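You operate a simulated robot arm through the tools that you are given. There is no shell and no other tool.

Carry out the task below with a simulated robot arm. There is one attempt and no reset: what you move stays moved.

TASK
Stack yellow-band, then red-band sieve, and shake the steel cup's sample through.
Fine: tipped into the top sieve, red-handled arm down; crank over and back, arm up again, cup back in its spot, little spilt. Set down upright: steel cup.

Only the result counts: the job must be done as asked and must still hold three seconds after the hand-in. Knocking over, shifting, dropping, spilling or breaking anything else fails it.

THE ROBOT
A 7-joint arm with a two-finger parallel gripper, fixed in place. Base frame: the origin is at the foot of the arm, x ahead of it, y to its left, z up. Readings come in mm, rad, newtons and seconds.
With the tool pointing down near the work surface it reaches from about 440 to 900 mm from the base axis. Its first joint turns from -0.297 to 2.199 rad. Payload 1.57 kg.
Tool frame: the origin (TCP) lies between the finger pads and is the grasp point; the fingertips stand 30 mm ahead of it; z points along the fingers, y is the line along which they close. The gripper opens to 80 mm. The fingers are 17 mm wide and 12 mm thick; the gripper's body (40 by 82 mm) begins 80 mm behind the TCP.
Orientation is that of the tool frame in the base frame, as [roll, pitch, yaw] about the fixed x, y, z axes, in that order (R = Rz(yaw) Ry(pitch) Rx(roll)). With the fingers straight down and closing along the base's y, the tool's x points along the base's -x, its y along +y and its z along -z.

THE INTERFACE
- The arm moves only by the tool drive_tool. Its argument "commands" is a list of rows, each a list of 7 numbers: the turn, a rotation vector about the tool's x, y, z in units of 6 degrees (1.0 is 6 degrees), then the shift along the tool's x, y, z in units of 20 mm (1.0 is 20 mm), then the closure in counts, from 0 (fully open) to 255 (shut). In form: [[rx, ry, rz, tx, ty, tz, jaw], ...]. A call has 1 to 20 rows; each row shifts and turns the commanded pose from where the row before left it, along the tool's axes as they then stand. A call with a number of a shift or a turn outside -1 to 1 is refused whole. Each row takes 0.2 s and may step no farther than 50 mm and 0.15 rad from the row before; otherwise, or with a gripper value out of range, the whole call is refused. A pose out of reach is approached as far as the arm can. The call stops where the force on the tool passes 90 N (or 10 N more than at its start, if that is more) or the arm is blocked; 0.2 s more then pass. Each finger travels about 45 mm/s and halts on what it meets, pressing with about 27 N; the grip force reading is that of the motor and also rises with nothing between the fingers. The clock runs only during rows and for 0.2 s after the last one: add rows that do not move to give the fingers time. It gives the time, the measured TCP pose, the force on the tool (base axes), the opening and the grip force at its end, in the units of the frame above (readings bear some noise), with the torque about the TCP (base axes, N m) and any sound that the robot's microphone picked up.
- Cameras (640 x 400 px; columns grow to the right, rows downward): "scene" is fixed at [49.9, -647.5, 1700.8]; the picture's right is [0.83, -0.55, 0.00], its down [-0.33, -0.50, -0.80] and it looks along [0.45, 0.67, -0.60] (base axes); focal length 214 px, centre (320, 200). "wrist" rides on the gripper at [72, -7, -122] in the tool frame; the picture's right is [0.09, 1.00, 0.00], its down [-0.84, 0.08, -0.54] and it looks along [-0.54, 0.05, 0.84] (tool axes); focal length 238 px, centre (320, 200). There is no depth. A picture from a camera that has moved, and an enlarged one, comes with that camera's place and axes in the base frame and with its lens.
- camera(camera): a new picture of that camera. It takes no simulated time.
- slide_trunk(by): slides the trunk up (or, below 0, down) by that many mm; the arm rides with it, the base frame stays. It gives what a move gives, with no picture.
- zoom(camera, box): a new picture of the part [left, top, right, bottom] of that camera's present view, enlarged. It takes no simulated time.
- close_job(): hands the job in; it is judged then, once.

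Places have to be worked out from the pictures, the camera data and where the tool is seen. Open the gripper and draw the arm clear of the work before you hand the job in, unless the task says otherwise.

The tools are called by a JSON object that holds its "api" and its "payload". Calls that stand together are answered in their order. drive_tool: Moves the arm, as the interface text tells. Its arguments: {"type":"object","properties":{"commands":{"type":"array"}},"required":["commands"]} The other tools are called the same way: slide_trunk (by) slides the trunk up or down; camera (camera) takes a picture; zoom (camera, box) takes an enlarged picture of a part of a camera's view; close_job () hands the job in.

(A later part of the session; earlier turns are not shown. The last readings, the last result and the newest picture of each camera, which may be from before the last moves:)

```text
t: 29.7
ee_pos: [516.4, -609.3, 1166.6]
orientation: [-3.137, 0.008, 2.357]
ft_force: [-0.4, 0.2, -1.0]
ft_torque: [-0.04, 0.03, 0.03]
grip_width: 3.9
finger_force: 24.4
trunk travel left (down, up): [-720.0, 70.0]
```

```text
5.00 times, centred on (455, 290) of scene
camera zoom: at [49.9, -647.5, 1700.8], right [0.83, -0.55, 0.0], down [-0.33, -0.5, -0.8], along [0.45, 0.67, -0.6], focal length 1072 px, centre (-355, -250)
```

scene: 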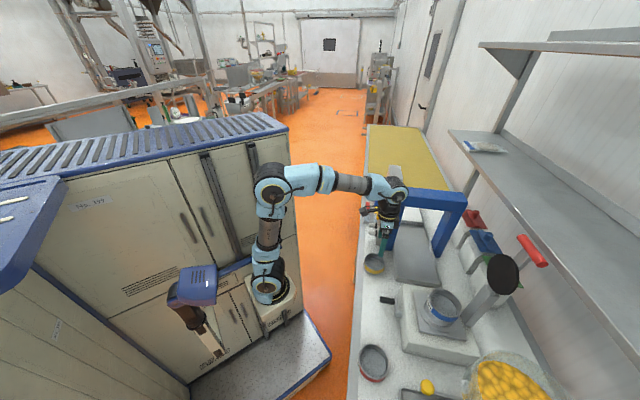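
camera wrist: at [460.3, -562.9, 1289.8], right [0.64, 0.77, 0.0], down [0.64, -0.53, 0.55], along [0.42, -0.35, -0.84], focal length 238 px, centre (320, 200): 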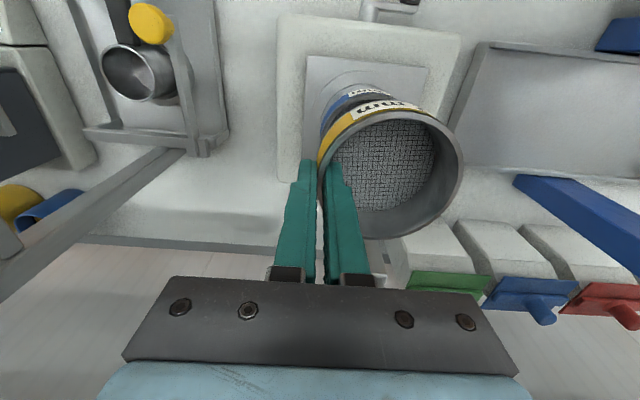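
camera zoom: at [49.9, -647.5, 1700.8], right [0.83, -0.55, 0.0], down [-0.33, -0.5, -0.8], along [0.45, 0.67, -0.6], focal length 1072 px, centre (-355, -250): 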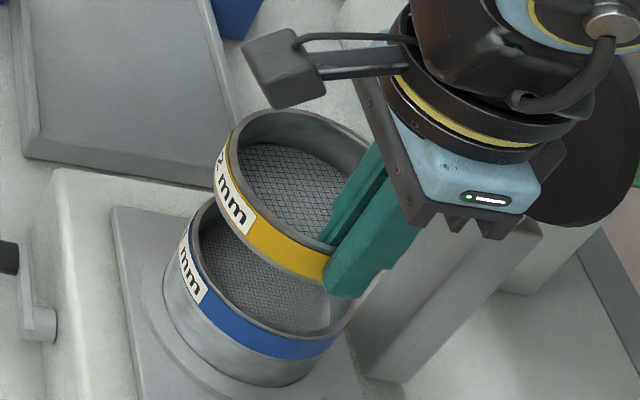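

Yellow reads 2 mm and sits nearly above blue. I lower 35 mm to compare the rims closely before contact.

{"api": "drive_tool", "payload": {"commands": [[0, 0, 0, 0, 0, 0.6, 255], [0, 0, 0, 0, 0, 0.6, 255], [0, 0, 0, 0, 0, 0.55, 255], [0, 0, 0, 0, 0, 0, 255]]}}

{"api": "zoom", "payload": {"camera": "wrist", "box": [290, 60, 480, 250]}}

{"api": "zoom", "payload": {"camera": "scene", "box": [415, 250, 495, 330]}}

```text
t: 30.7
ee_pos: [516.3, -609.3, 1132.4]
orientation: [-3.14, 0.01, 2.355]
ft_force: [1.0, -0.8, -1.3]
ft_torque: [0.0, 0.01, 0.02]
grip_width: 4.1
finger_force: 24.8
trunk travel left (down, up): [-720.0, 70.0]
```

```text
2.11 times, centred on (385, 155) of wrist
camera zoom: at [460.1, -561.8, 1254.1], right [0.64, 0.77, 0.0], down [0.64, -0.53, 0.55], along [0.42, -0.35, -0.84], focal length 502 px, centre (183, 295)
```

zoom: 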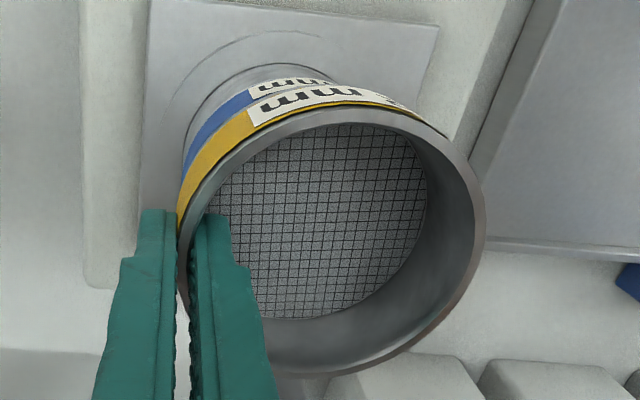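

```text
5.00 times, centred on (455, 290) of scene
camera zoom: at [49.9, -647.5, 1700.8], right [0.83, -0.55, 0.0], down [-0.33, -0.5, -0.8], along [0.45, 0.67, -0.6], focal length 1072 px, centre (-355, -250)
```

zoom: 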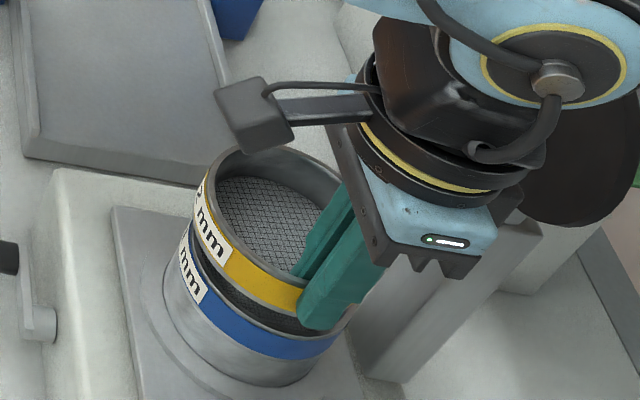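

From both cameras, the yellow sieve is within about 2 mm of the blue axis. I lower another 12 mm and compare again.

{"api": "drive_tool", "payload": {"commands": [[0, 0, 0, -0.05, 0, 0.2, 255], [0, 0, 0, 0, 0, 0.2, 255], [0, 0, 0, 0, 0, 0.2, 255], [0, 0, 0, 0, 0, 0, 255]]}}

{"api": "zoom", "payload": {"camera": "wrist", "box": [290, 60, 480, 250]}}

{"api": "zoom", "payload": {"camera": "scene", "box": [425, 265, 485, 335]}}

```text
t: 31.7
ee_pos: [517.6, -609.0, 1118.9]
orientation: [-3.139, 0.008, 2.357]
ft_force: [0.8, 0.8, -1.7]
ft_torque: [-0.07, 0.03, -0.04]
grip_width: 3.7
finger_force: 24.4
trunk travel left (down, up): [-720.0, 70.0]
```

```text
2.11 times, centred on (385, 155) of wrist
camera zoom: at [460.9, -562.5, 1241.4], right [0.64, 0.77, 0.0], down [0.64, -0.53, 0.55], along [0.42, -0.35, -0.84], focal length 502 px, centre (183, 295)
```

zoom: 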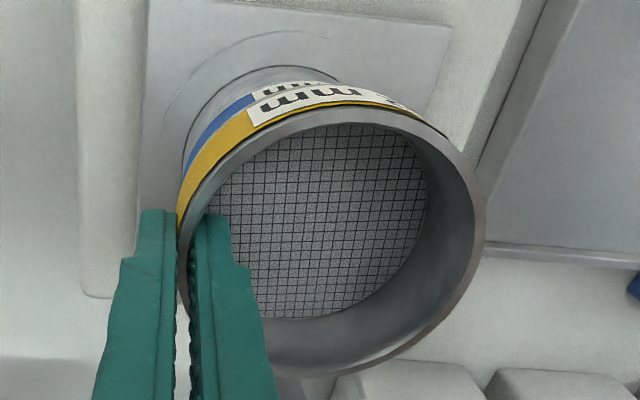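

```text
5.71 times, centred on (455, 300) of scene
camera zoom: at [49.9, -647.5, 1700.8], right [0.83, -0.55, 0.0], down [-0.33, -0.5, -0.8], along [0.45, 0.67, -0.6], focal length 1226 px, centre (-451, -371)
```

zoom: 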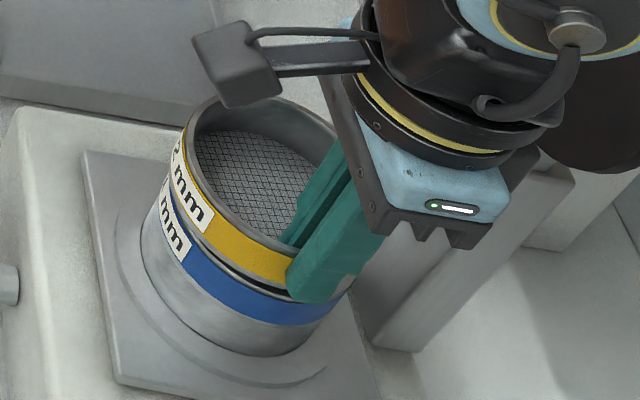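

The rims look coaxial with a roughly 6 mm gap left. I lower in small steps watching the force.

{"api": "drive_tool", "payload": {"commands": [[0, 0, 0, 0, 0, 0.15, 255], [0, 0, 0, 0, 0, 0.1, 255], [0, 0, 0, 0, 0, 0, 255]]}}

{"api": "zoom", "payload": {"camera": "scene", "box": [425, 265, 485, 335]}}

```text
t: 32.5
ee_pos: [515.2, -608.1, 1116.0]
orientation: [3.141, 0.007, 2.357]
ft_force: [1.0, -0.6, -0.2]
ft_torque: [0.01, 0.02, 0.01]
grip_width: 3.9
finger_force: 24.9
trunk travel left (down, up): [-720.0, 70.0]
```

```text
5.71 times, centred on (455, 300) of scene
camera zoom: at [49.9, -647.5, 1700.8], right [0.83, -0.55, 0.0], down [-0.33, -0.5, -0.8], along [0.45, 0.67, -0.6], focal length 1226 px, centre (-451, -371)
```

zoom: 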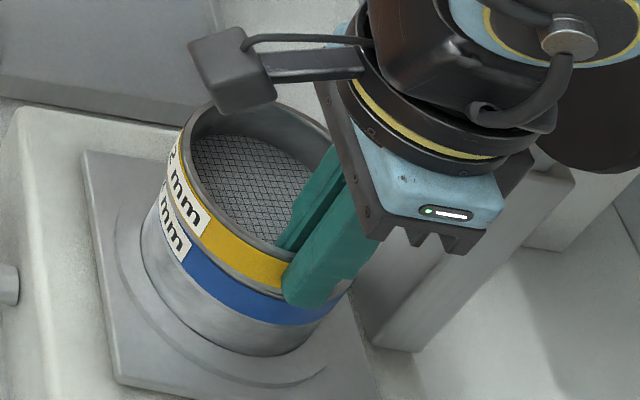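

Gap nearly closed. I continue in 2 mm steps watching the z-force.

{"api": "drive_tool", "payload": {"commands": [[0, 0, 0, 0, 0, 0.1, 255], [0, 0, 0, 0, 0, 0, 255]]}}

{"api": "drive_tool", "payload": {"commands": [[0, 0, 0, 0, 0, 0.1, 255], [0, 0, 0, 0, 0, 0, 255]]}}

{"api": "zoom", "payload": {"camera": "scene", "box": [425, 265, 485, 335]}}

{"api": "zoom", "payload": {"camera": "wrist", "box": [290, 60, 480, 250]}}

```text
t: 33.1
ee_pos: [516.2, -607.2, 1114.5]
orientation: [-3.14, 0.009, 2.356]
ft_force: [-1.3, 0.0, 10.9]
ft_torque: [0.59, 0.15, 0.06]
grip_width: 4.1
finger_force: 24.9
trunk travel left (down, up): [-720.0, 70.0]
```

```text
t: 33.7
ee_pos: [516.6, -609.7, 1111.3]
orientation: [-3.139, 0.01, 2.356]
ft_force: [-1.5, 1.0, 14.3]
ft_torque: [0.69, 0.11, 0.02]
grip_width: 4.1
finger_force: 24.2
trunk travel left (down, up): [-720.0, 70.0]
```

```text
5.71 times, centred on (455, 300) of scene
camera zoom: at [49.9, -647.5, 1700.8], right [0.83, -0.55, 0.0], down [-0.33, -0.5, -0.8], along [0.45, 0.67, -0.6], focal length 1226 px, centre (-451, -371)
```

zoom: 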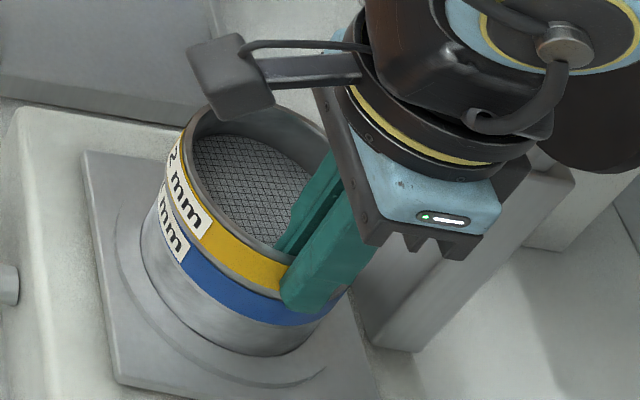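

```text
2.11 times, centred on (385, 155) of wrist
camera zoom: at [460.2, -562.8, 1233.8], right [0.64, 0.77, 0.0], down [0.64, -0.53, 0.55], along [0.42, -0.35, -0.84], focal length 502 px, centre (183, 295)
```

zoom: 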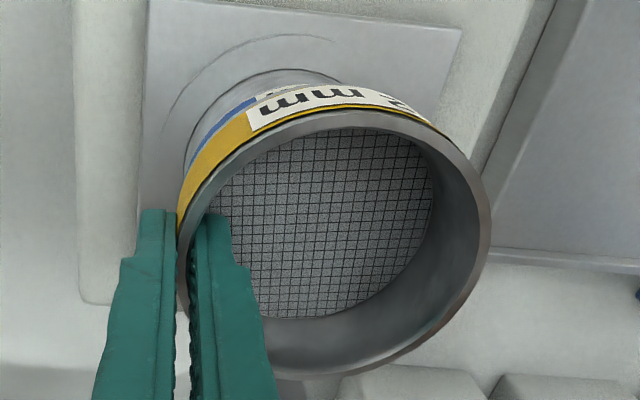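

Contact came at z≈1114 with the reaction located at the front (-p) edge, which means the sieve sits ~2 mm too far forward. I lift 4 mm, shift +2 mm in p and -1 mm in a, and lower again.

{"api": "drive_tool", "payload": {"commands": [[0, 0, 0, 0, 0, -0.2, 255], [0, 0, 0, -0.1, -0.05, 0, 255], [0, 0, 0, 0, 0, 0, 255]]}}

{"api": "drive_tool", "payload": {"commands": [[0, 0, 0, 0, 0, 0.1, 255], [0, 0, 0, 0, 0, 0, 255]]}}

{"api": "drive_tool", "payload": {"commands": [[0, 0, 0, 0, 0, 0.1, 255], [0, 0, 0, 0, 0, 0, 255]]}}

```text
t: 34.5
ee_pos: [517.5, -612.5, 1113.7]
orientation: [-3.14, 0.006, 2.355]
ft_force: [-0.9, -0.7, -0.8]
ft_torque: [-0.02, 0.02, 0.01]
grip_width: 3.9
finger_force: 25.3
trunk travel left (down, up): [-720.0, 70.0]
```

```text
t: 35.1
ee_pos: [518.7, -610.6, 1113.2]
orientation: [-3.14, 0.009, 2.357]
ft_force: [-0.5, 0.2, 0.2]
ft_torque: [0.01, 0.04, -0.06]
grip_width: 4.1
finger_force: 24.7
trunk travel left (down, up): [-720.0, 70.0]
```

```text
t: 35.7
ee_pos: [518.9, -612.0, 1111.9]
orientation: [3.141, 0.009, 2.358]
ft_force: [-1.0, -2.3, 17.6]
ft_torque: [0.08, 0.14, -0.04]
grip_width: 4.1
finger_force: 25.3
trunk travel left (down, up): [-720.0, 70.0]
```

Contact now reacts right at the gripped wall. I look at both views to see whether it has seated.

{"api": "zoom", "payload": {"camera": "scene", "box": [425, 265, 485, 335]}}

{"api": "zoom", "payload": {"camera": "wrist", "box": [290, 60, 480, 250]}}

```text
5.71 times, centred on (455, 300) of scene
camera zoom: at [49.9, -647.5, 1700.8], right [0.83, -0.55, 0.0], down [-0.33, -0.5, -0.8], along [0.45, 0.67, -0.6], focal length 1226 px, centre (-451, -371)
```

zoom: 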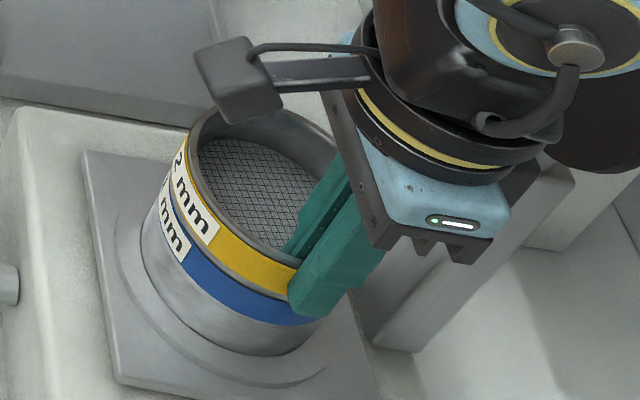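

```text
2.11 times, centred on (385, 155) of wrist
camera zoom: at [461.1, -565.6, 1234.2], right [0.64, 0.77, 0.0], down [0.64, -0.53, 0.55], along [0.42, -0.35, -0.83], focal length 502 px, centre (183, 295)
```

zoom: 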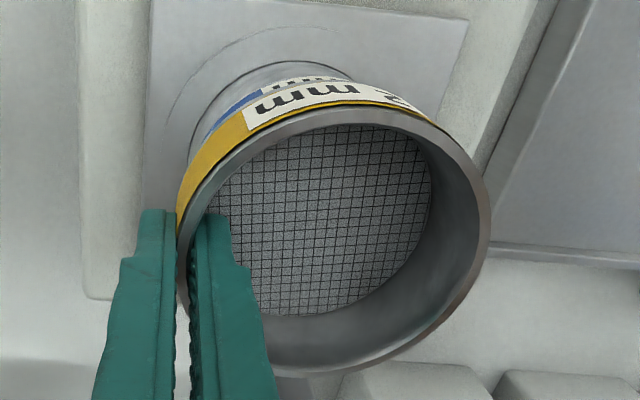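

The visible blue sliver is symmetric about the camera's nadir direction, so the sieves look coaxial. I ease off 1 mm and open the gripper partly to let it settle.

{"api": "drive_tool", "payload": {"commands": [[0, 0, 0, 0, 0, -0.05, 255], [0, 0, 0, 0, 0, 0, 235], [0, 0, 0, 0, 0, 0, 215], [0, 0, 0, 0, 0, 0, 195], [0, 0, 0, 0, 0, 0, 195]]}}

{"api": "zoom", "payload": {"camera": "scene", "box": [425, 265, 485, 335]}}

{"api": "zoom", "payload": {"camera": "wrist", "box": [290, 60, 480, 250]}}

```text
t: 36.9
ee_pos: [518.0, -611.6, 1110.3]
orientation: [-3.138, 0.006, 2.358]
ft_force: [0.3, -0.8, 0.8]
ft_torque: [0.0, 0.0, 0.0]
grip_width: 18.8
finger_force: 0.1
trunk travel left (down, up): [-720.0, 70.0]
```

```text
5.71 times, centred on (455, 300) of scene
camera zoom: at [49.9, -647.5, 1700.8], right [0.83, -0.55, 0.0], down [-0.33, -0.5, -0.8], along [0.45, 0.67, -0.6], focal length 1226 px, centre (-451, -371)
```

zoom: 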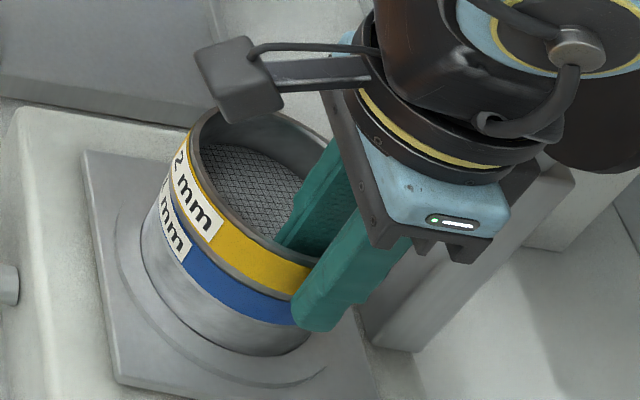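

```text
2.11 times, centred on (385, 155) of wrist
camera zoom: at [462.1, -565.5, 1233.4], right [0.64, 0.77, 0.0], down [0.64, -0.53, 0.55], along [0.42, -0.35, -0.84], focal length 502 px, centre (183, 295)
```

zoom: 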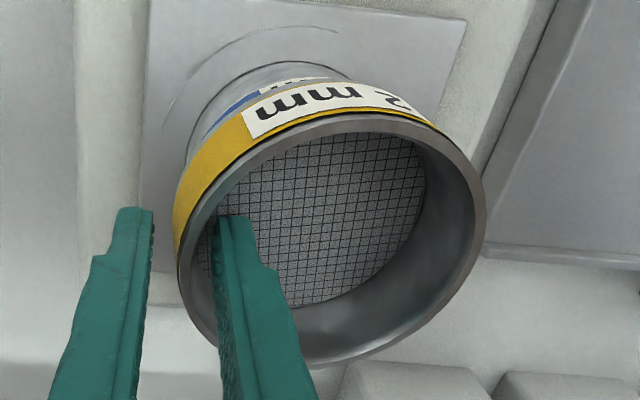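

Released; the sieve shifted slightly. I zoom more tightly to check whether it's level and seated.

{"api": "zoom", "payload": {"camera": "scene", "box": [432, 278, 472, 328]}}

{"api": "zoom", "payload": {"camera": "wrist", "box": [340, 80, 440, 180]}}

```text
8.00 times, centred on (452, 303) of scene
camera zoom: at [49.9, -647.5, 1700.8], right [0.83, -0.55, 0.0], down [-0.33, -0.5, -0.8], along [0.45, 0.67, -0.6], focal length 1716 px, centre (-736, -624)
```

zoom: 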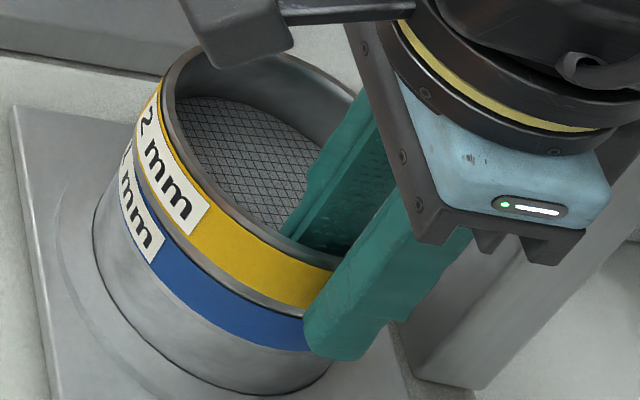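

```text
4.00 times, centred on (390, 130) of wrist
camera zoom: at [462.1, -565.5, 1233.4], right [0.64, 0.77, 0.0], down [0.64, -0.53, 0.55], along [0.42, -0.35, -0.84], focal length 953 px, centre (40, 480)
```

zoom: 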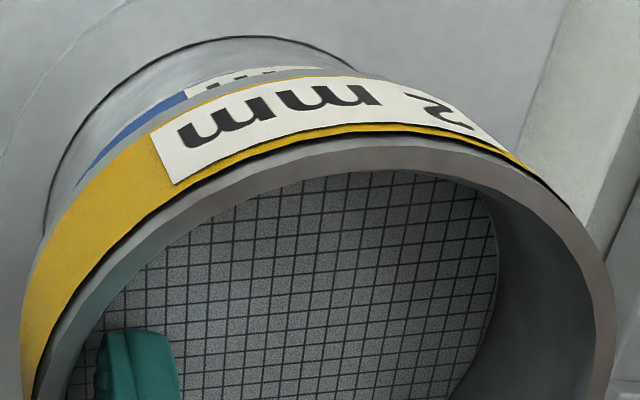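

The views suggest the back edge dropped in while the front still rides up a little. I rise clear with the fingers just off the wall, to look from above without obstruction.

{"api": "drive_tool", "payload": {"commands": [[0, 0, 0, 0, 0, -0.3, 195], [0, 0, 0, 0, 0, -0.6, 195], [0, 0, 0, 0, 0, -0.9, 195], [0, 0, 0, 0, 0, -1, 195], [0, 0, 0, 0, 0, 0, 195]]}}

{"api": "zoom", "payload": {"camera": "wrist", "box": [290, 40, 480, 250]}}

{"api": "zoom", "payload": {"camera": "scene", "box": [425, 265, 485, 335]}}

```text
t: 38.1
ee_pos: [517.4, -609.9, 1167.3]
orientation: [-3.14, 0.008, 2.356]
ft_force: [-0.6, -1.0, 0.5]
ft_torque: [-0.02, 0.05, 0.02]
grip_width: 18.4
finger_force: 0.0
trunk travel left (down, up): [-720.0, 70.0]
```

```text
1.90 times, centred on (385, 145) of wrist
camera zoom: at [461.1, -563.7, 1290.4], right [0.64, 0.77, 0.0], down [0.64, -0.53, 0.55], along [0.42, -0.35, -0.84], focal length 454 px, centre (196, 305)
```

zoom: 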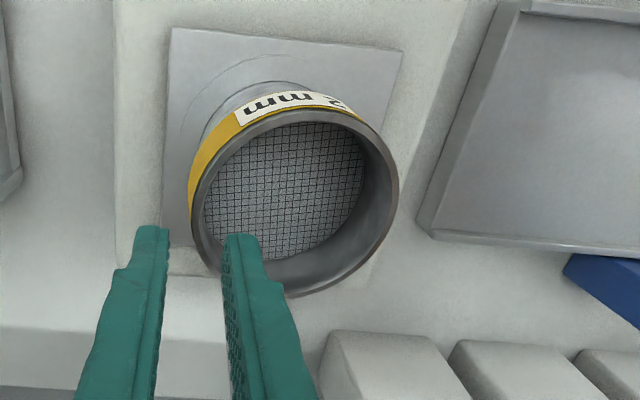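

```text
5.71 times, centred on (455, 300) of scene
camera zoom: at [49.9, -647.5, 1700.8], right [0.83, -0.55, 0.0], down [-0.33, -0.5, -0.8], along [0.45, 0.67, -0.6], focal length 1226 px, centre (-451, -371)
```

zoom: 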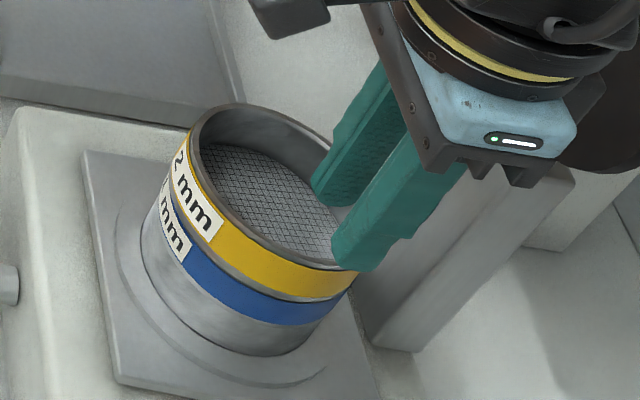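

It looks seated in the scene view. I move the gripper back and away for an unobstructed check of level and nesting.

{"api": "drive_tool", "payload": {"commands": [[0, 0, 0, 0, -0.5, -1, 195], [0, 0, 0, 0.8, -0.5, -0.5, 120], [0, 0, 0, 1, -0.5, -0.5, 60], [0, 0, 0, 1, -0.5, 0, 0], [0, 0, 0, 1, -0.5, 0, 0], [0, 0, 0, 1, 0, 0, 0], [0, 0, 0, 0, 0, 0, 0]]}}

{"api": "camera", "payload": {"camera": "wrist"}}

{"api": "zoom", "payload": {"camera": "scene", "box": [425, 265, 485, 335]}}

```text
t: 39.7
ee_pos: [414.5, -578.8, 1207.0]
orientation: [-3.139, 0.008, 2.356]
ft_force: [0.1, -0.6, -0.2]
ft_torque: [-0.01, 0.01, 0.01]
grip_width: 80.0
finger_force: 0.0
trunk travel left (down, up): [-720.0, 70.0]
```

```text
taken
camera wrist: at [358.3, -533.0, 1328.6], right [0.64, 0.77, 0.0], down [0.64, -0.53, 0.55], along [0.42, -0.35, -0.84], focal length 238 px, centre (320, 200)
```

wrist: 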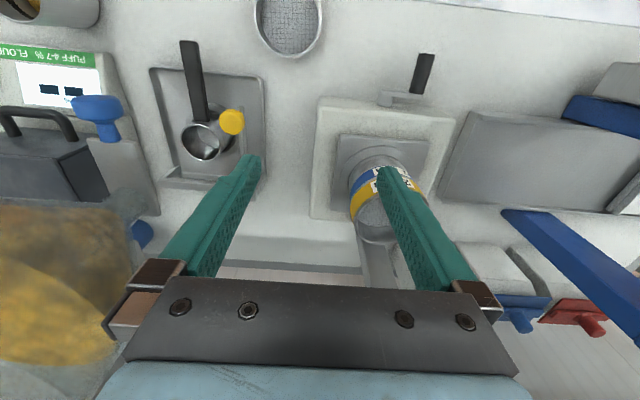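

```text
5.71 times, centred on (455, 300) of scene
camera zoom: at [49.9, -647.5, 1700.8], right [0.83, -0.55, 0.0], down [-0.33, -0.5, -0.8], along [0.45, 0.67, -0.6], focal length 1226 px, centre (-451, -371)
```

zoom: 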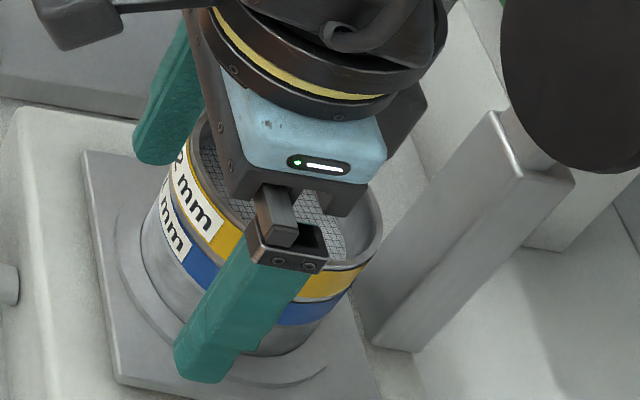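

The gripper blocks the scene view. I shift 110 mm along +a to clear the sightline and centre the stack in the wrist view.

{"api": "drive_tool", "payload": {"commands": [[0, 0, 0, 0, 1, 0, 0], [0, 0, 0, 0, 1, 0, 0], [0, 0, 0, 0, 1, 0, 0], [0, 0, 0, 0, 1, 0, 0], [0, 0, 0, 0.5, 0.7, 0, 0], [0, 0, 0, 0.5, 0, 0, 0], [0, 0, 0, 0, 0, 0, 0]]}}

{"api": "zoom", "payload": {"camera": "wrist", "box": [240, 100, 400, 260]}}

{"api": "zoom", "payload": {"camera": "scene", "box": [425, 265, 485, 335]}}

```text
t: 41.3
ee_pos: [465.4, -498.2, 1207.9]
orientation: [-3.14, 0.008, 2.356]
ft_force: [-0.4, -0.2, 0.1]
ft_torque: [0.0, 0.0, 0.03]
grip_width: 80.1
finger_force: 0.1
trunk travel left (down, up): [-720.0, 70.0]
```

```text
2.50 times, centred on (320, 180) of wrist
camera zoom: at [409.2, -452.3, 1329.7], right [0.64, 0.77, 0.0], down [0.64, -0.53, 0.55], along [0.42, -0.35, -0.84], focal length 596 px, centre (320, 250)
```

zoom: 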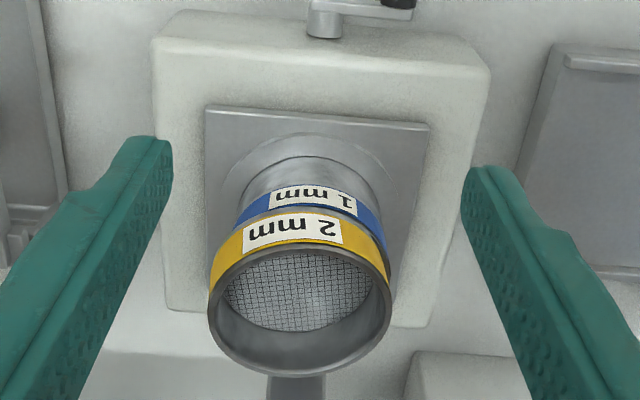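

```text
5.71 times, centred on (455, 300) of scene
camera zoom: at [49.9, -647.5, 1700.8], right [0.83, -0.55, 0.0], down [-0.33, -0.5, -0.8], along [0.45, 0.67, -0.6], focal length 1226 px, centre (-451, -371)
```

zoom: 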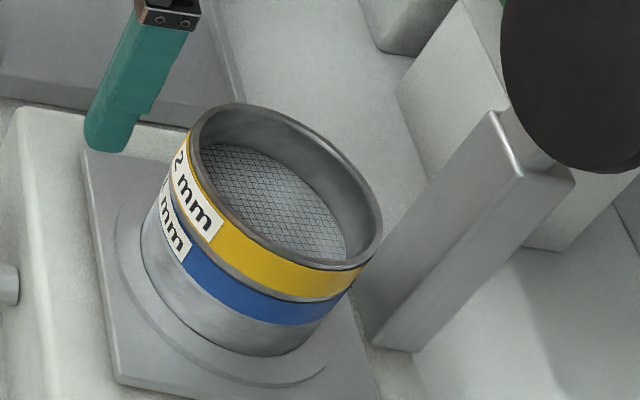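

I zoom tightly on the joint between yellow and blue to judge coaxiality and tilt.

{"api": "zoom", "payload": {"camera": "wrist", "box": [285, 160, 345, 255]}}

{"api": "zoom", "payload": {"camera": "scene", "box": [435, 280, 467, 330]}}

```text
4.21 times, centred on (315, 208) of wrist
camera zoom: at [409.2, -452.3, 1329.7], right [0.64, 0.77, 0.0], down [0.64, -0.53, 0.55], along [0.42, -0.35, -0.84], focal length 1004 px, centre (341, 168)
```

zoom: 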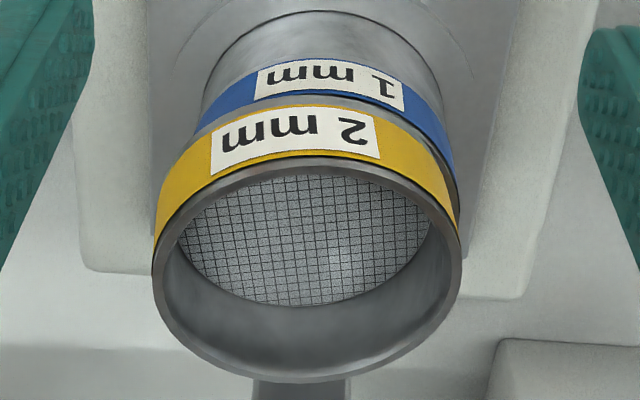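

```text
8.00 times, centred on (451, 305) of scene
camera zoom: at [49.9, -647.5, 1700.8], right [0.83, -0.55, 0.0], down [-0.33, -0.5, -0.8], along [0.45, 0.67, -0.6], focal length 1716 px, centre (-728, -640)
```

zoom: 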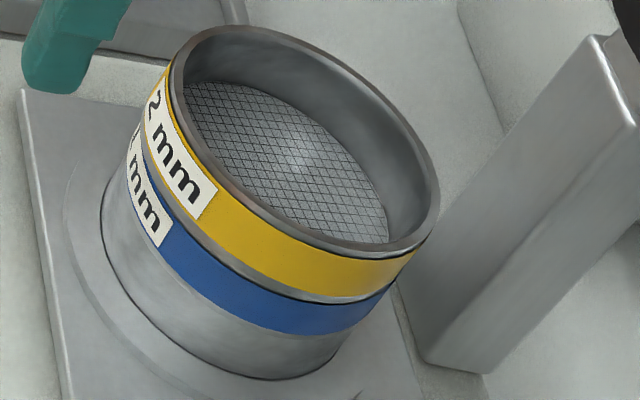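

The strip of blue rim is thicker on the -a side and contact earlier was on that side, so yellow rides up there by being ~2–3 mm too far toward -a. I go back to re-grip with the TCP at a≈-63, p≈798 to shift it.

{"api": "drive_tool", "payload": {"commands": [[0, 0, 0, -1, -0.35, 0, 0], [0, 0, 0, -1, -0.35, 0, 0], [0, 0, 0, -1, -0.35, 0, 0], [0, 0, 0, -1, -0.35, 0, 0], [0, 0, 0, -1, -0.35, 0, 0], [0, 0, 0, -0.83, -0.24, 0, 0], [0, 0, 0, 0, 0, 0, 0]]}}

{"api": "zoom", "payload": {"camera": "wrist", "box": [240, 60, 440, 220]}}

```text
t: 42.9
ee_pos: [519.7, -608.9, 1205.1]
orientation: [-3.14, 0.009, 2.356]
ft_force: [0.1, 0.7, 0.2]
ft_torque: [0.03, -0.01, 0.03]
grip_width: 79.9
finger_force: 0.0
trunk travel left (down, up): [-720.0, 70.0]
```

```text
2.50 times, centred on (340, 140) of wrist
camera zoom: at [463.1, -561.0, 1327.7], right [0.64, 0.77, 0.0], down [0.64, -0.53, 0.55], along [0.42, -0.35, -0.84], focal length 596 px, centre (270, 350)
```

zoom: 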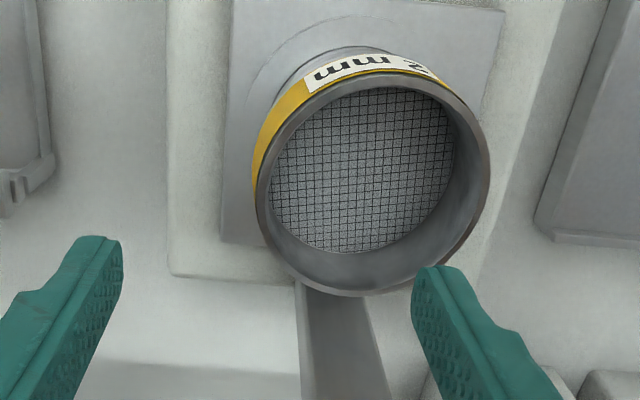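

I correct the small 0.5° tool tilt and descend to just above the gripping height.

{"api": "drive_tool", "payload": {"commands": [[0, 0.08, 0, 0, 0, 0, 0], [0, 0, 0, 0, 0, 1, 0], [0, 0, 0, 0, 0, 1, 0], [0, 0, 0, 0, 0, 1, 0], [0, 0, 0, 0, 0, 0, 0], [0, 0, 0, 0, 0, 0, 0]]}}

{"api": "zoom", "payload": {"camera": "wrist", "box": [240, 60, 440, 220]}}

```text
t: 44.3
ee_pos: [520.4, -609.8, 1149.0]
orientation: [-3.14, 0.0, 2.357]
ft_force: [-0.8, 1.0, 0.1]
ft_torque: [0.02, 0.0, 0.01]
grip_width: 79.9
finger_force: 0.2
trunk travel left (down, up): [-720.0, 70.0]
```

```text
2.50 times, centred on (340, 140) of wrist
camera zoom: at [464.3, -563.8, 1272.1], right [0.64, 0.77, 0.0], down [0.65, -0.54, 0.54], along [0.42, -0.35, -0.84], focal length 596 px, centre (270, 350)
```

zoom: 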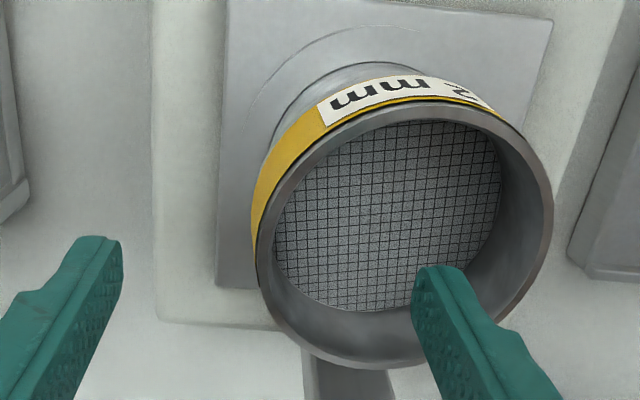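

Tilt is zero now. I descend 35 mm and close on the wall, which draws it to the TCP line.

{"api": "drive_tool", "payload": {"commands": [[0, 0, 0, 0.03, 0, 0.6, 0], [0, 0, 0, 0, 0, 0.6, 0], [0, 0, 0, 0, 0, 0.5, 0], [0, 0, 0, 0, 0, 0, 120], [0, 0, 0, 0, 0, 0, 200], [0, 0, 0, 0, 0, 0, 255], [0, 0, 0, 0, 0, 0, 255], [0, 0, 0, 0, 0, 0, 255], [0, 0, 0, 0, 0, 0, 255], [0, 0, 0, 0, 0, 0, 255]]}}

{"api": "zoom", "payload": {"camera": "wrist", "box": [240, 60, 440, 220]}}

{"api": "zoom", "payload": {"camera": "scene", "box": [425, 265, 485, 335]}}

```text
t: 46.5
ee_pos: [519.0, -608.6, 1114.1]
orientation: [-3.14, -0.001, 2.356]
ft_force: [1.1, 0.1, -0.9]
ft_torque: [-0.02, 0.02, 0.03]
grip_width: 1.6
finger_force: 23.6
trunk travel left (down, up): [-720.0, 70.0]
```

```text
2.50 times, centred on (340, 140) of wrist
camera zoom: at [462.7, -563.1, 1236.3], right [0.64, 0.77, 0.0], down [0.65, -0.54, 0.54], along [0.42, -0.35, -0.84], focal length 596 px, centre (270, 350)
```

zoom: 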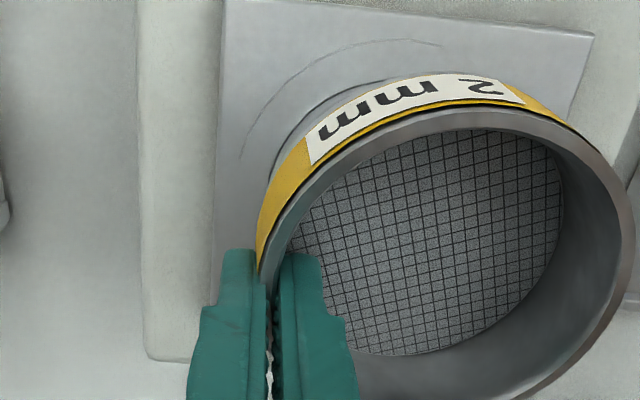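

```text
5.71 times, centred on (455, 300) of scene
camera zoom: at [49.9, -647.5, 1700.8], right [0.83, -0.55, 0.0], down [-0.33, -0.5, -0.8], along [0.45, 0.67, -0.6], focal length 1226 px, centre (-451, -371)
```

zoom: 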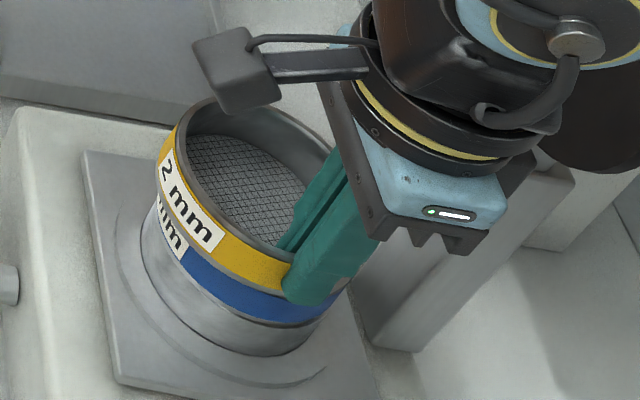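

Grip width is only 1.6 mm and, recomputing, the released sieve had settled at a≈-23.1, p≈792.5, evidently having slid into its nest; my re-grip at p≈798 pulled it off a bit. I move back 3 mm toward -a and release gently to let it settle again.

{"api": "drive_tool", "payload": {"commands": [[0, 0, 0, 0, -0.15, 0, 255], [0, 0, 0, 0, 0, 0, 240], [0, 0, 0, 0, 0, 0, 225], [0, 0, 0, 0, 0, 0, 200], [0, 0, 0, 0, 0, 0, 170], [0, 0, 0, 0, 0, 0, 170]]}}

{"api": "zoom", "payload": {"camera": "wrist", "box": [240, 60, 440, 220]}}

{"api": "zoom", "payload": {"camera": "scene", "box": [425, 265, 485, 335]}}

```text
t: 47.9
ee_pos: [516.8, -611.8, 1112.8]
orientation: [-3.139, 0.0, 2.357]
ft_force: [-0.7, -0.3, -0.4]
ft_torque: [0.0, -0.01, 0.02]
grip_width: 26.7
finger_force: 0.2
trunk travel left (down, up): [-720.0, 70.0]
```

```text
2.50 times, centred on (340, 140) of wrist
camera zoom: at [461.5, -565.7, 1235.7], right [0.64, 0.77, 0.0], down [0.65, -0.54, 0.54], along [0.42, -0.35, -0.84], focal length 596 px, centre (270, 350)
```

zoom: 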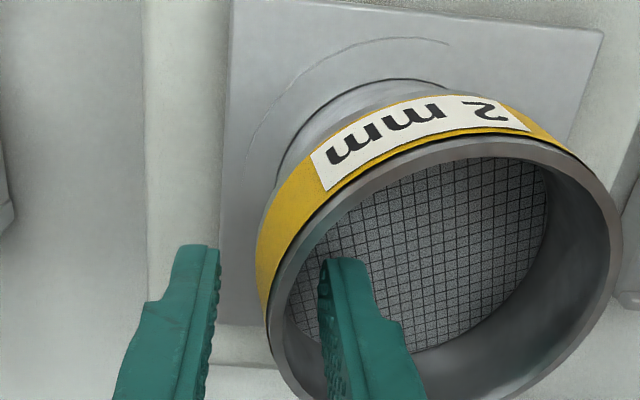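

```text
5.71 times, centred on (455, 300) of scene
camera zoom: at [49.9, -647.5, 1700.8], right [0.83, -0.55, 0.0], down [-0.33, -0.5, -0.8], along [0.45, 0.67, -0.6], focal length 1226 px, centre (-451, -371)
```

zoom: 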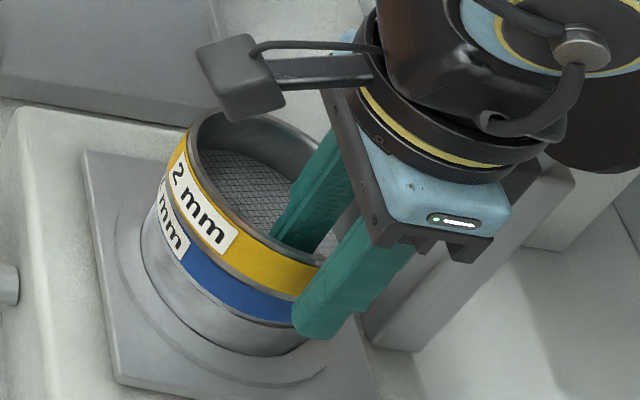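

It dropped back onto the stack. I rise straight up with the wall clear between the fingers and check again.

{"api": "drive_tool", "payload": {"commands": [[0, 0, 0, 0, 0, -0.3, 170], [0, 0, 0, 0, 0, -0.7, 170], [0, 0, 0, 0, 0, -1, 170], [0, 0, 0, 0, 0, -1, 100], [0, 0, 0, 0.5, 0, -1, 0], [0, 0, 0, 1, 1, 0, 0], [0, 0, 0, 1, 1, 0, 0], [0, 0, 0, 1, 0, 0, 0], [0, 0, 0, 1, 0, 0, 0], [0, 0, 0, 1, 0, 0, 0], [0, 0, 0, 0, 0, 0, 0]]}}

{"api": "zoom", "payload": {"camera": "wrist", "box": [240, 100, 400, 260]}}

{"api": "zoom", "payload": {"camera": "scene", "box": [435, 280, 467, 330]}}

```text
t: 50.3
ee_pos: [467.7, -507.1, 1194.8]
orientation: [-3.14, -0.001, 2.356]
ft_force: [0.5, -0.1, -0.1]
ft_torque: [-0.01, 0.03, -0.02]
grip_width: 79.8
finger_force: 0.0
trunk travel left (down, up): [-720.0, 70.0]
```

```text
2.50 times, centred on (320, 180) of wrist
camera zoom: at [411.4, -460.5, 1317.0], right [0.64, 0.77, 0.0], down [0.65, -0.54, 0.54], along [0.42, -0.35, -0.84], focal length 596 px, centre (320, 250)
```

zoom: 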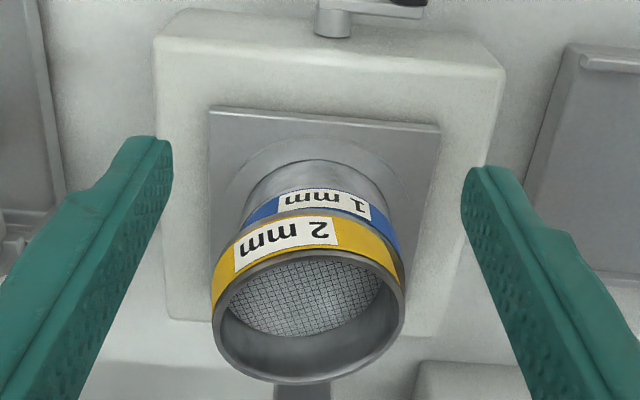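

```text
8.00 times, centred on (451, 305) of scene
camera zoom: at [49.9, -647.5, 1700.8], right [0.83, -0.55, 0.0], down [-0.33, -0.5, -0.8], along [0.45, 0.67, -0.6], focal length 1716 px, centre (-728, -640)
```

zoom: 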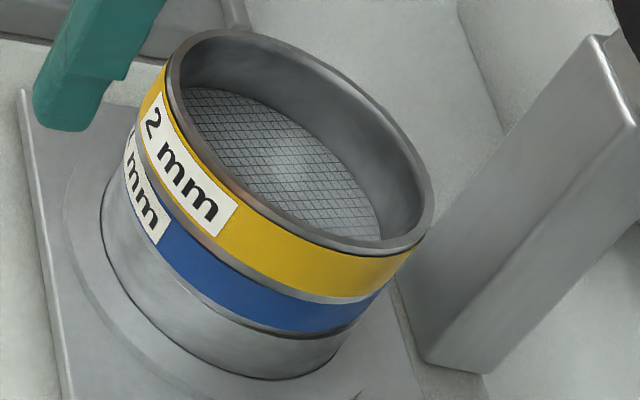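

Strip between the bands now looks uniform in the scene view. I zoom the wrist view tightly for confirmation.

{"api": "zoom", "payload": {"camera": "wrist", "box": [285, 165, 350, 260]}}

```text
4.21 times, centred on (318, 212) of wrist
camera zoom: at [411.4, -460.5, 1317.0], right [0.64, 0.77, 0.0], down [0.65, -0.54, 0.54], along [0.42, -0.35, -0.84], focal length 1004 px, centre (330, 147)
```

zoom: 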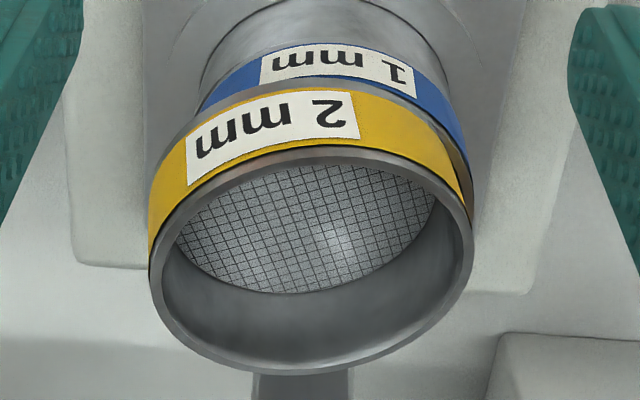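

A wedge of blue rim is visible on the +a side, so I want a low-angle side view to judge seating. I'll back off and turn the tool 180° about its axis, in preparation for a camera-up horizontal pose (also needed later for the cup and clamp).

{"api": "drive_tool", "payload": {"commands": [[0, 0, 0, 1, 0, 0, 0], [0, 0, 0, 1, 0, 0, 0], [0, 0, 0, 1, 0, 0, 0], [0, 0, 0, 1, 0, 0, 0], [0, 0, 0, 1, 0, 0, 0], [0, 0, -1, 0, 0, 0, 0], [0, 0, -1, 0, 0, 0, 0], [0, 0, -1, 0, 0, 0, 0], [0, 0, -1, 0, 0, 0, 0], [0, 0, -1, 0, 0, 0, 0], [0, 0, -1, 0, 0, 0, 0], [0, 0, -1, 0, 0, 0, 0], [0, 0, -1, 0, 0, 0, 0], [0, 0, -1, 0, 0, 0, 0], [0, 0, -1, 0, 0, 0, 0], [0, 0, -1, 0, 0, 0, 0], [0, 0, -1, 0, 0, 0, 0], [0, 0, -1, 0, 0, 0, 0], [0, 0, -1, 0, 0, 0, 0], [0, 0, -1, 0, 0, 0, 0]]}}

```text
t: 54.5
ee_pos: [397.9, -433.7, 1192.0]
orientation: [3.141, -0.003, -2.356]
ft_force: [0.4, -0.5, -0.6]
ft_torque: [0.01, -0.01, 0.01]
grip_width: 80.1
finger_force: 0.0
trunk travel left (down, up): [-720.0, 70.0]
```

Rotation is fine so far (yaw -2.356). I continue with the other 90°.

{"api": "drive_tool", "payload": {"commands": [[0, 0, -1, 0, 0, 0, 0], [0, 0, -1, 0, 0, 0, 0], [0, 0, -1, 0, 0, 0, 0], [0, 0, -1, 0, 0, 0, 0], [0, 0, -1, 0, 0, 0, 0], [0, 0, -1, 0, 0, 0, 0], [0, 0, -1, 0, 0, 0, 0], [0, 0, -1, 0, 0, 0, 0], [0, 0, -1, 0, 0, 0, 0], [0, 0, -1, 0, 0, 0, 0], [0, 0, -1, 0, 0, 0, 0], [0, 0, -1, 0, 0, 0, 0], [0, 0, -1, 0, 0, 0, 0], [0, 0, -1, 0, 0, 0, 0], [0, 0, -1, 0, 0, 0, 0]]}}

{"api": "camera", "payload": {"camera": "scene"}}

```text
t: 57.9
ee_pos: [445.3, -391.5, 1184.2]
orientation: [3.126, 0.031, -0.716]
ft_force: [0.7, 0.1, -0.3]
ft_torque: [-0.02, -0.01, -0.01]
grip_width: 79.9
finger_force: 0.0
out of reach, approached as far as the arm can: row 14
trunk travel left (down, up): [-720.0, 70.0]
stopped in row 15: the arm was blocked; the commanded pose is now the measured one
```

```text
taken
```

scene: 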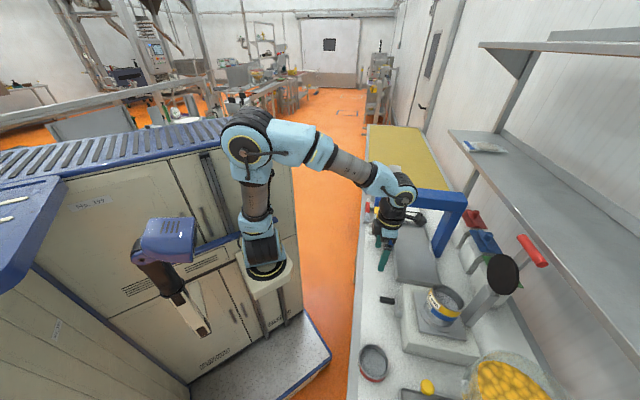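

The arm reached a joint limit just 4° short of the full turn, which is acceptable. Now I tilt the tool toward horizontal (camera up), in stages.

{"api": "drive_tool", "payload": {"commands": [[0, 1, 0, 0, 0, 0, 0], [0, 1, 0, 0, 0, 0, 0], [0, 1, 0, 0, 0, 0, 0], [0, 1, 0, 0, 0, 0, 0], [0, 1, 0, 0, 0, 0, 0]]}}

{"api": "camera", "payload": {"camera": "scene"}}

{"api": "camera", "payload": {"camera": "wrist"}}

```text
t: 59.1
ee_pos: [496.6, -424.7, 1151.5]
orientation: [3.125, -0.495, -0.708]
ft_force: [-0.3, -0.6, 0.3]
ft_torque: [0.01, 0.0, -0.04]
grip_width: 79.6
finger_force: 0.1
out of reach, approached as far as the arm can: row 1, 2, 3, 4, 5
trunk travel left (down, up): [-720.0, 70.0]
```

```text
taken
```

scene: 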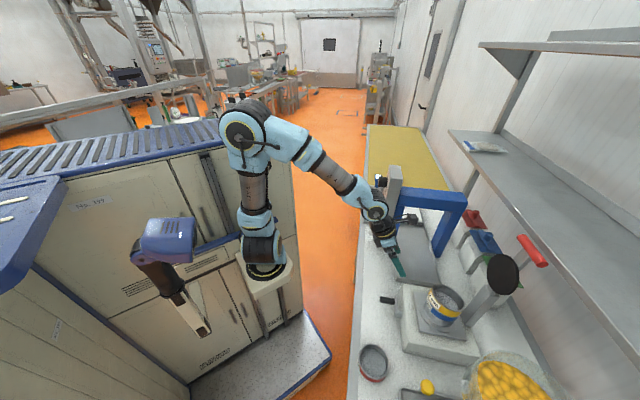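

```text
taken
camera wrist: at [506.4, -421.7, 1293.2], right [-0.59, -0.8, 0.06], down [-0.8, 0.59, 0.08], along [-0.1, 0.0, -0.99], focal length 238 px, centre (320, 200)
```

wrist: 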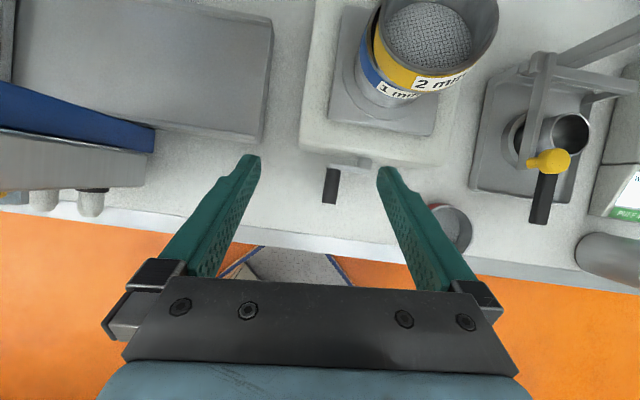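

This turned-around posture runs into joint limits, so I undo it: tilt back, then rotate back to the natural yaw, where tilting the other way also gives a low-angle camera view.

{"api": "drive_tool", "payload": {"commands": [[0, -1, 0, 0, 0, 0, 0], [0, -1, 0, 0, 0, 0, 0], [0, -1, 0, 0, 0, 0, 0], [0, -1, 0, 0, 0, 0, 0], [0, -1, 0, 0, 0, 0, 0], [0, 0, 1, 0, 0, -1, 0], [0, 0, 1, 0, 0, -1, 0], [0, 0, 1, 0, 0, -1, 0], [0, 0, 1, 0, 0, 0, 0], [0, 0, 1, 0, 0, 0, 0]]}}

{"api": "camera", "payload": {"camera": "scene"}}

```text
t: 61.3
ee_pos: [498.4, -424.0, 1211.8]
orientation: [3.115, 0.02, -1.241]
ft_force: [-0.8, 0.7, 0.0]
ft_torque: [-0.01, -0.01, -0.01]
grip_width: 80.0
finger_force: 0.1
trunk travel left (down, up): [-720.0, 70.0]
```

```text
taken
```

scene: 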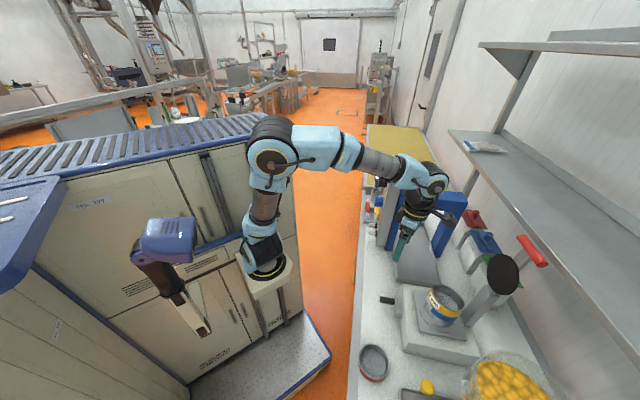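

Back within reach. I continue rotating to yaw 2.356.

{"api": "drive_tool", "payload": {"commands": [[0, 0, 1, 0, 0, 0, 0], [0, 0, 1, 0, 0, 0, 0], [0, 0, 1, 0, 0, 0, 0], [0, 0, 1, 0, 0, 0, 0], [0, 0, 1, 0, 0, 0, 0], [0, 0, 1, 0, 0, 0, 0], [0, 0, 1, 0, 0, 0, 0], [0, 0, 1, 0, 0, 0, 0], [0, 0, 1, 0, 0, 0, 0], [0, 0, 1, 0, 0, 0, 0], [0, 0, 1, 0, 0, 0, 0], [0, 0, 1, 0, 0, 0, 0], [0, 0, 1, 0, 0, 0, 0], [0, 0, 1, 0, 0, 0, 0], [0, 0, 1, 0, 0, 0, 0], [0, 0, 1, 0, 0, 0, 0], [0, 0, 1, 0, 0, 0, 0], [0, 0, 1, 0, 0, 0, 0], [0, 0, 1, 0, 0, 0, 0], [0, 0, 1, 0, 0, 0, 0]]}}

{"api": "drive_tool", "payload": {"commands": [[0, 0, 1, 0, 0, 0, 0], [0, 0, 1, 0, 0, 0, 0], [0, 0, 1, 0, 0, 0, 0], [0, 0, 1, 0, 0, 0, 0], [0, 0, 1, 0, 0, 0, 0], [0, 0, 0.65, 0, 0, 0, 0], [0, 0, 0, 0, 0, 0, 0]]}}

{"api": "camera", "payload": {"camera": "scene"}}

```text
t: 65.5
ee_pos: [498.3, -424.5, 1210.6]
orientation: [3.138, -0.033, 2.948]
ft_force: [0.4, -1.1, 0.4]
ft_torque: [-0.03, 0.02, 0.0]
grip_width: 80.2
finger_force: 0.0
trunk travel left (down, up): [-720.0, 70.0]
```

```text
t: 67.1
ee_pos: [497.8, -425.4, 1211.9]
orientation: [-3.127, -0.027, 2.359]
ft_force: [0.0, 0.2, 0.3]
ft_torque: [-0.04, 0.01, 0.01]
grip_width: 80.3
finger_force: 0.1
trunk travel left (down, up): [-720.0, 70.0]
```

```text
taken
```

scene: 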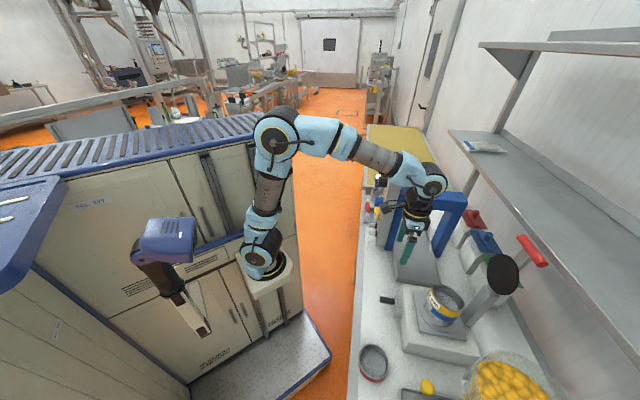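

The arm is back in a normal posture. I level the tool, move in front of the stack and tilt the tool 36° so the camera looks nearly horizontally at the stack.

{"api": "drive_tool", "payload": {"commands": [[-0.14, -0.26, 0, 0, 0, 0, 0], [0, 0, 0, 0.5, -0.9, 0.8, 0], [0, 0, 0, 0.5, -0.9, 0.8, 0], [0, 0, 0, 0.5, -0.9, 0.8, 0], [0, 0, 0, 0.4, -0.85, 0.95, 0], [0, -1, 0, 0, 0, 0, 0], [0, -1, 0, 0, 0, 0, 0], [0, -1, 0, 0, 0, 0, 0], [0, -1, 0, 0, 0, 0, 0], [0, -1, 0, 0, 0, 0, 0], [0, -1, 0, 0, 0, 0, 0], [0, 0, 0, 0, 0, 0, 0]]}}

{"api": "camera", "payload": {"camera": "wrist"}}

{"api": "camera", "payload": {"camera": "scene"}}

```text
t: 69.7
ee_pos: [420.6, -448.6, 1143.3]
orientation: [-3.14, 0.627, 2.36]
ft_force: [0.6, 0.8, 0.3]
ft_torque: [0.04, 0.02, 0.02]
grip_width: 79.9
finger_force: 0.1
trunk travel left (down, up): [-720.0, 70.0]
```

```text
taken
camera wrist: at [323.4, -362.1, 1200.7], right [0.65, 0.76, -0.06], down [0.31, -0.2, 0.93], along [0.69, -0.62, -0.36], focal length 238 px, centre (320, 200)
```

wrist: 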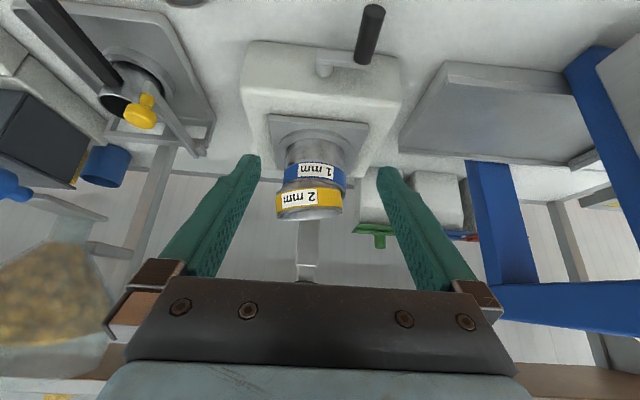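

```text
taken
```

scene: 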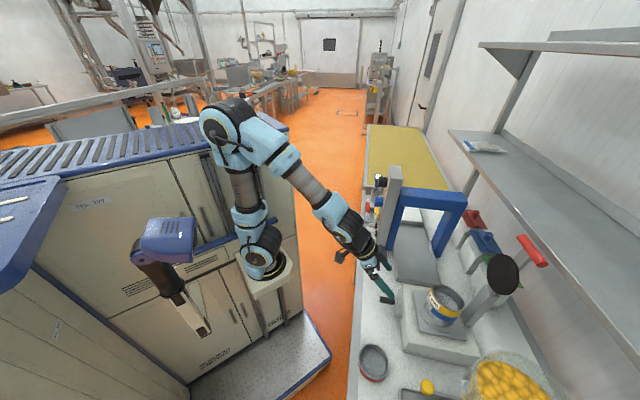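

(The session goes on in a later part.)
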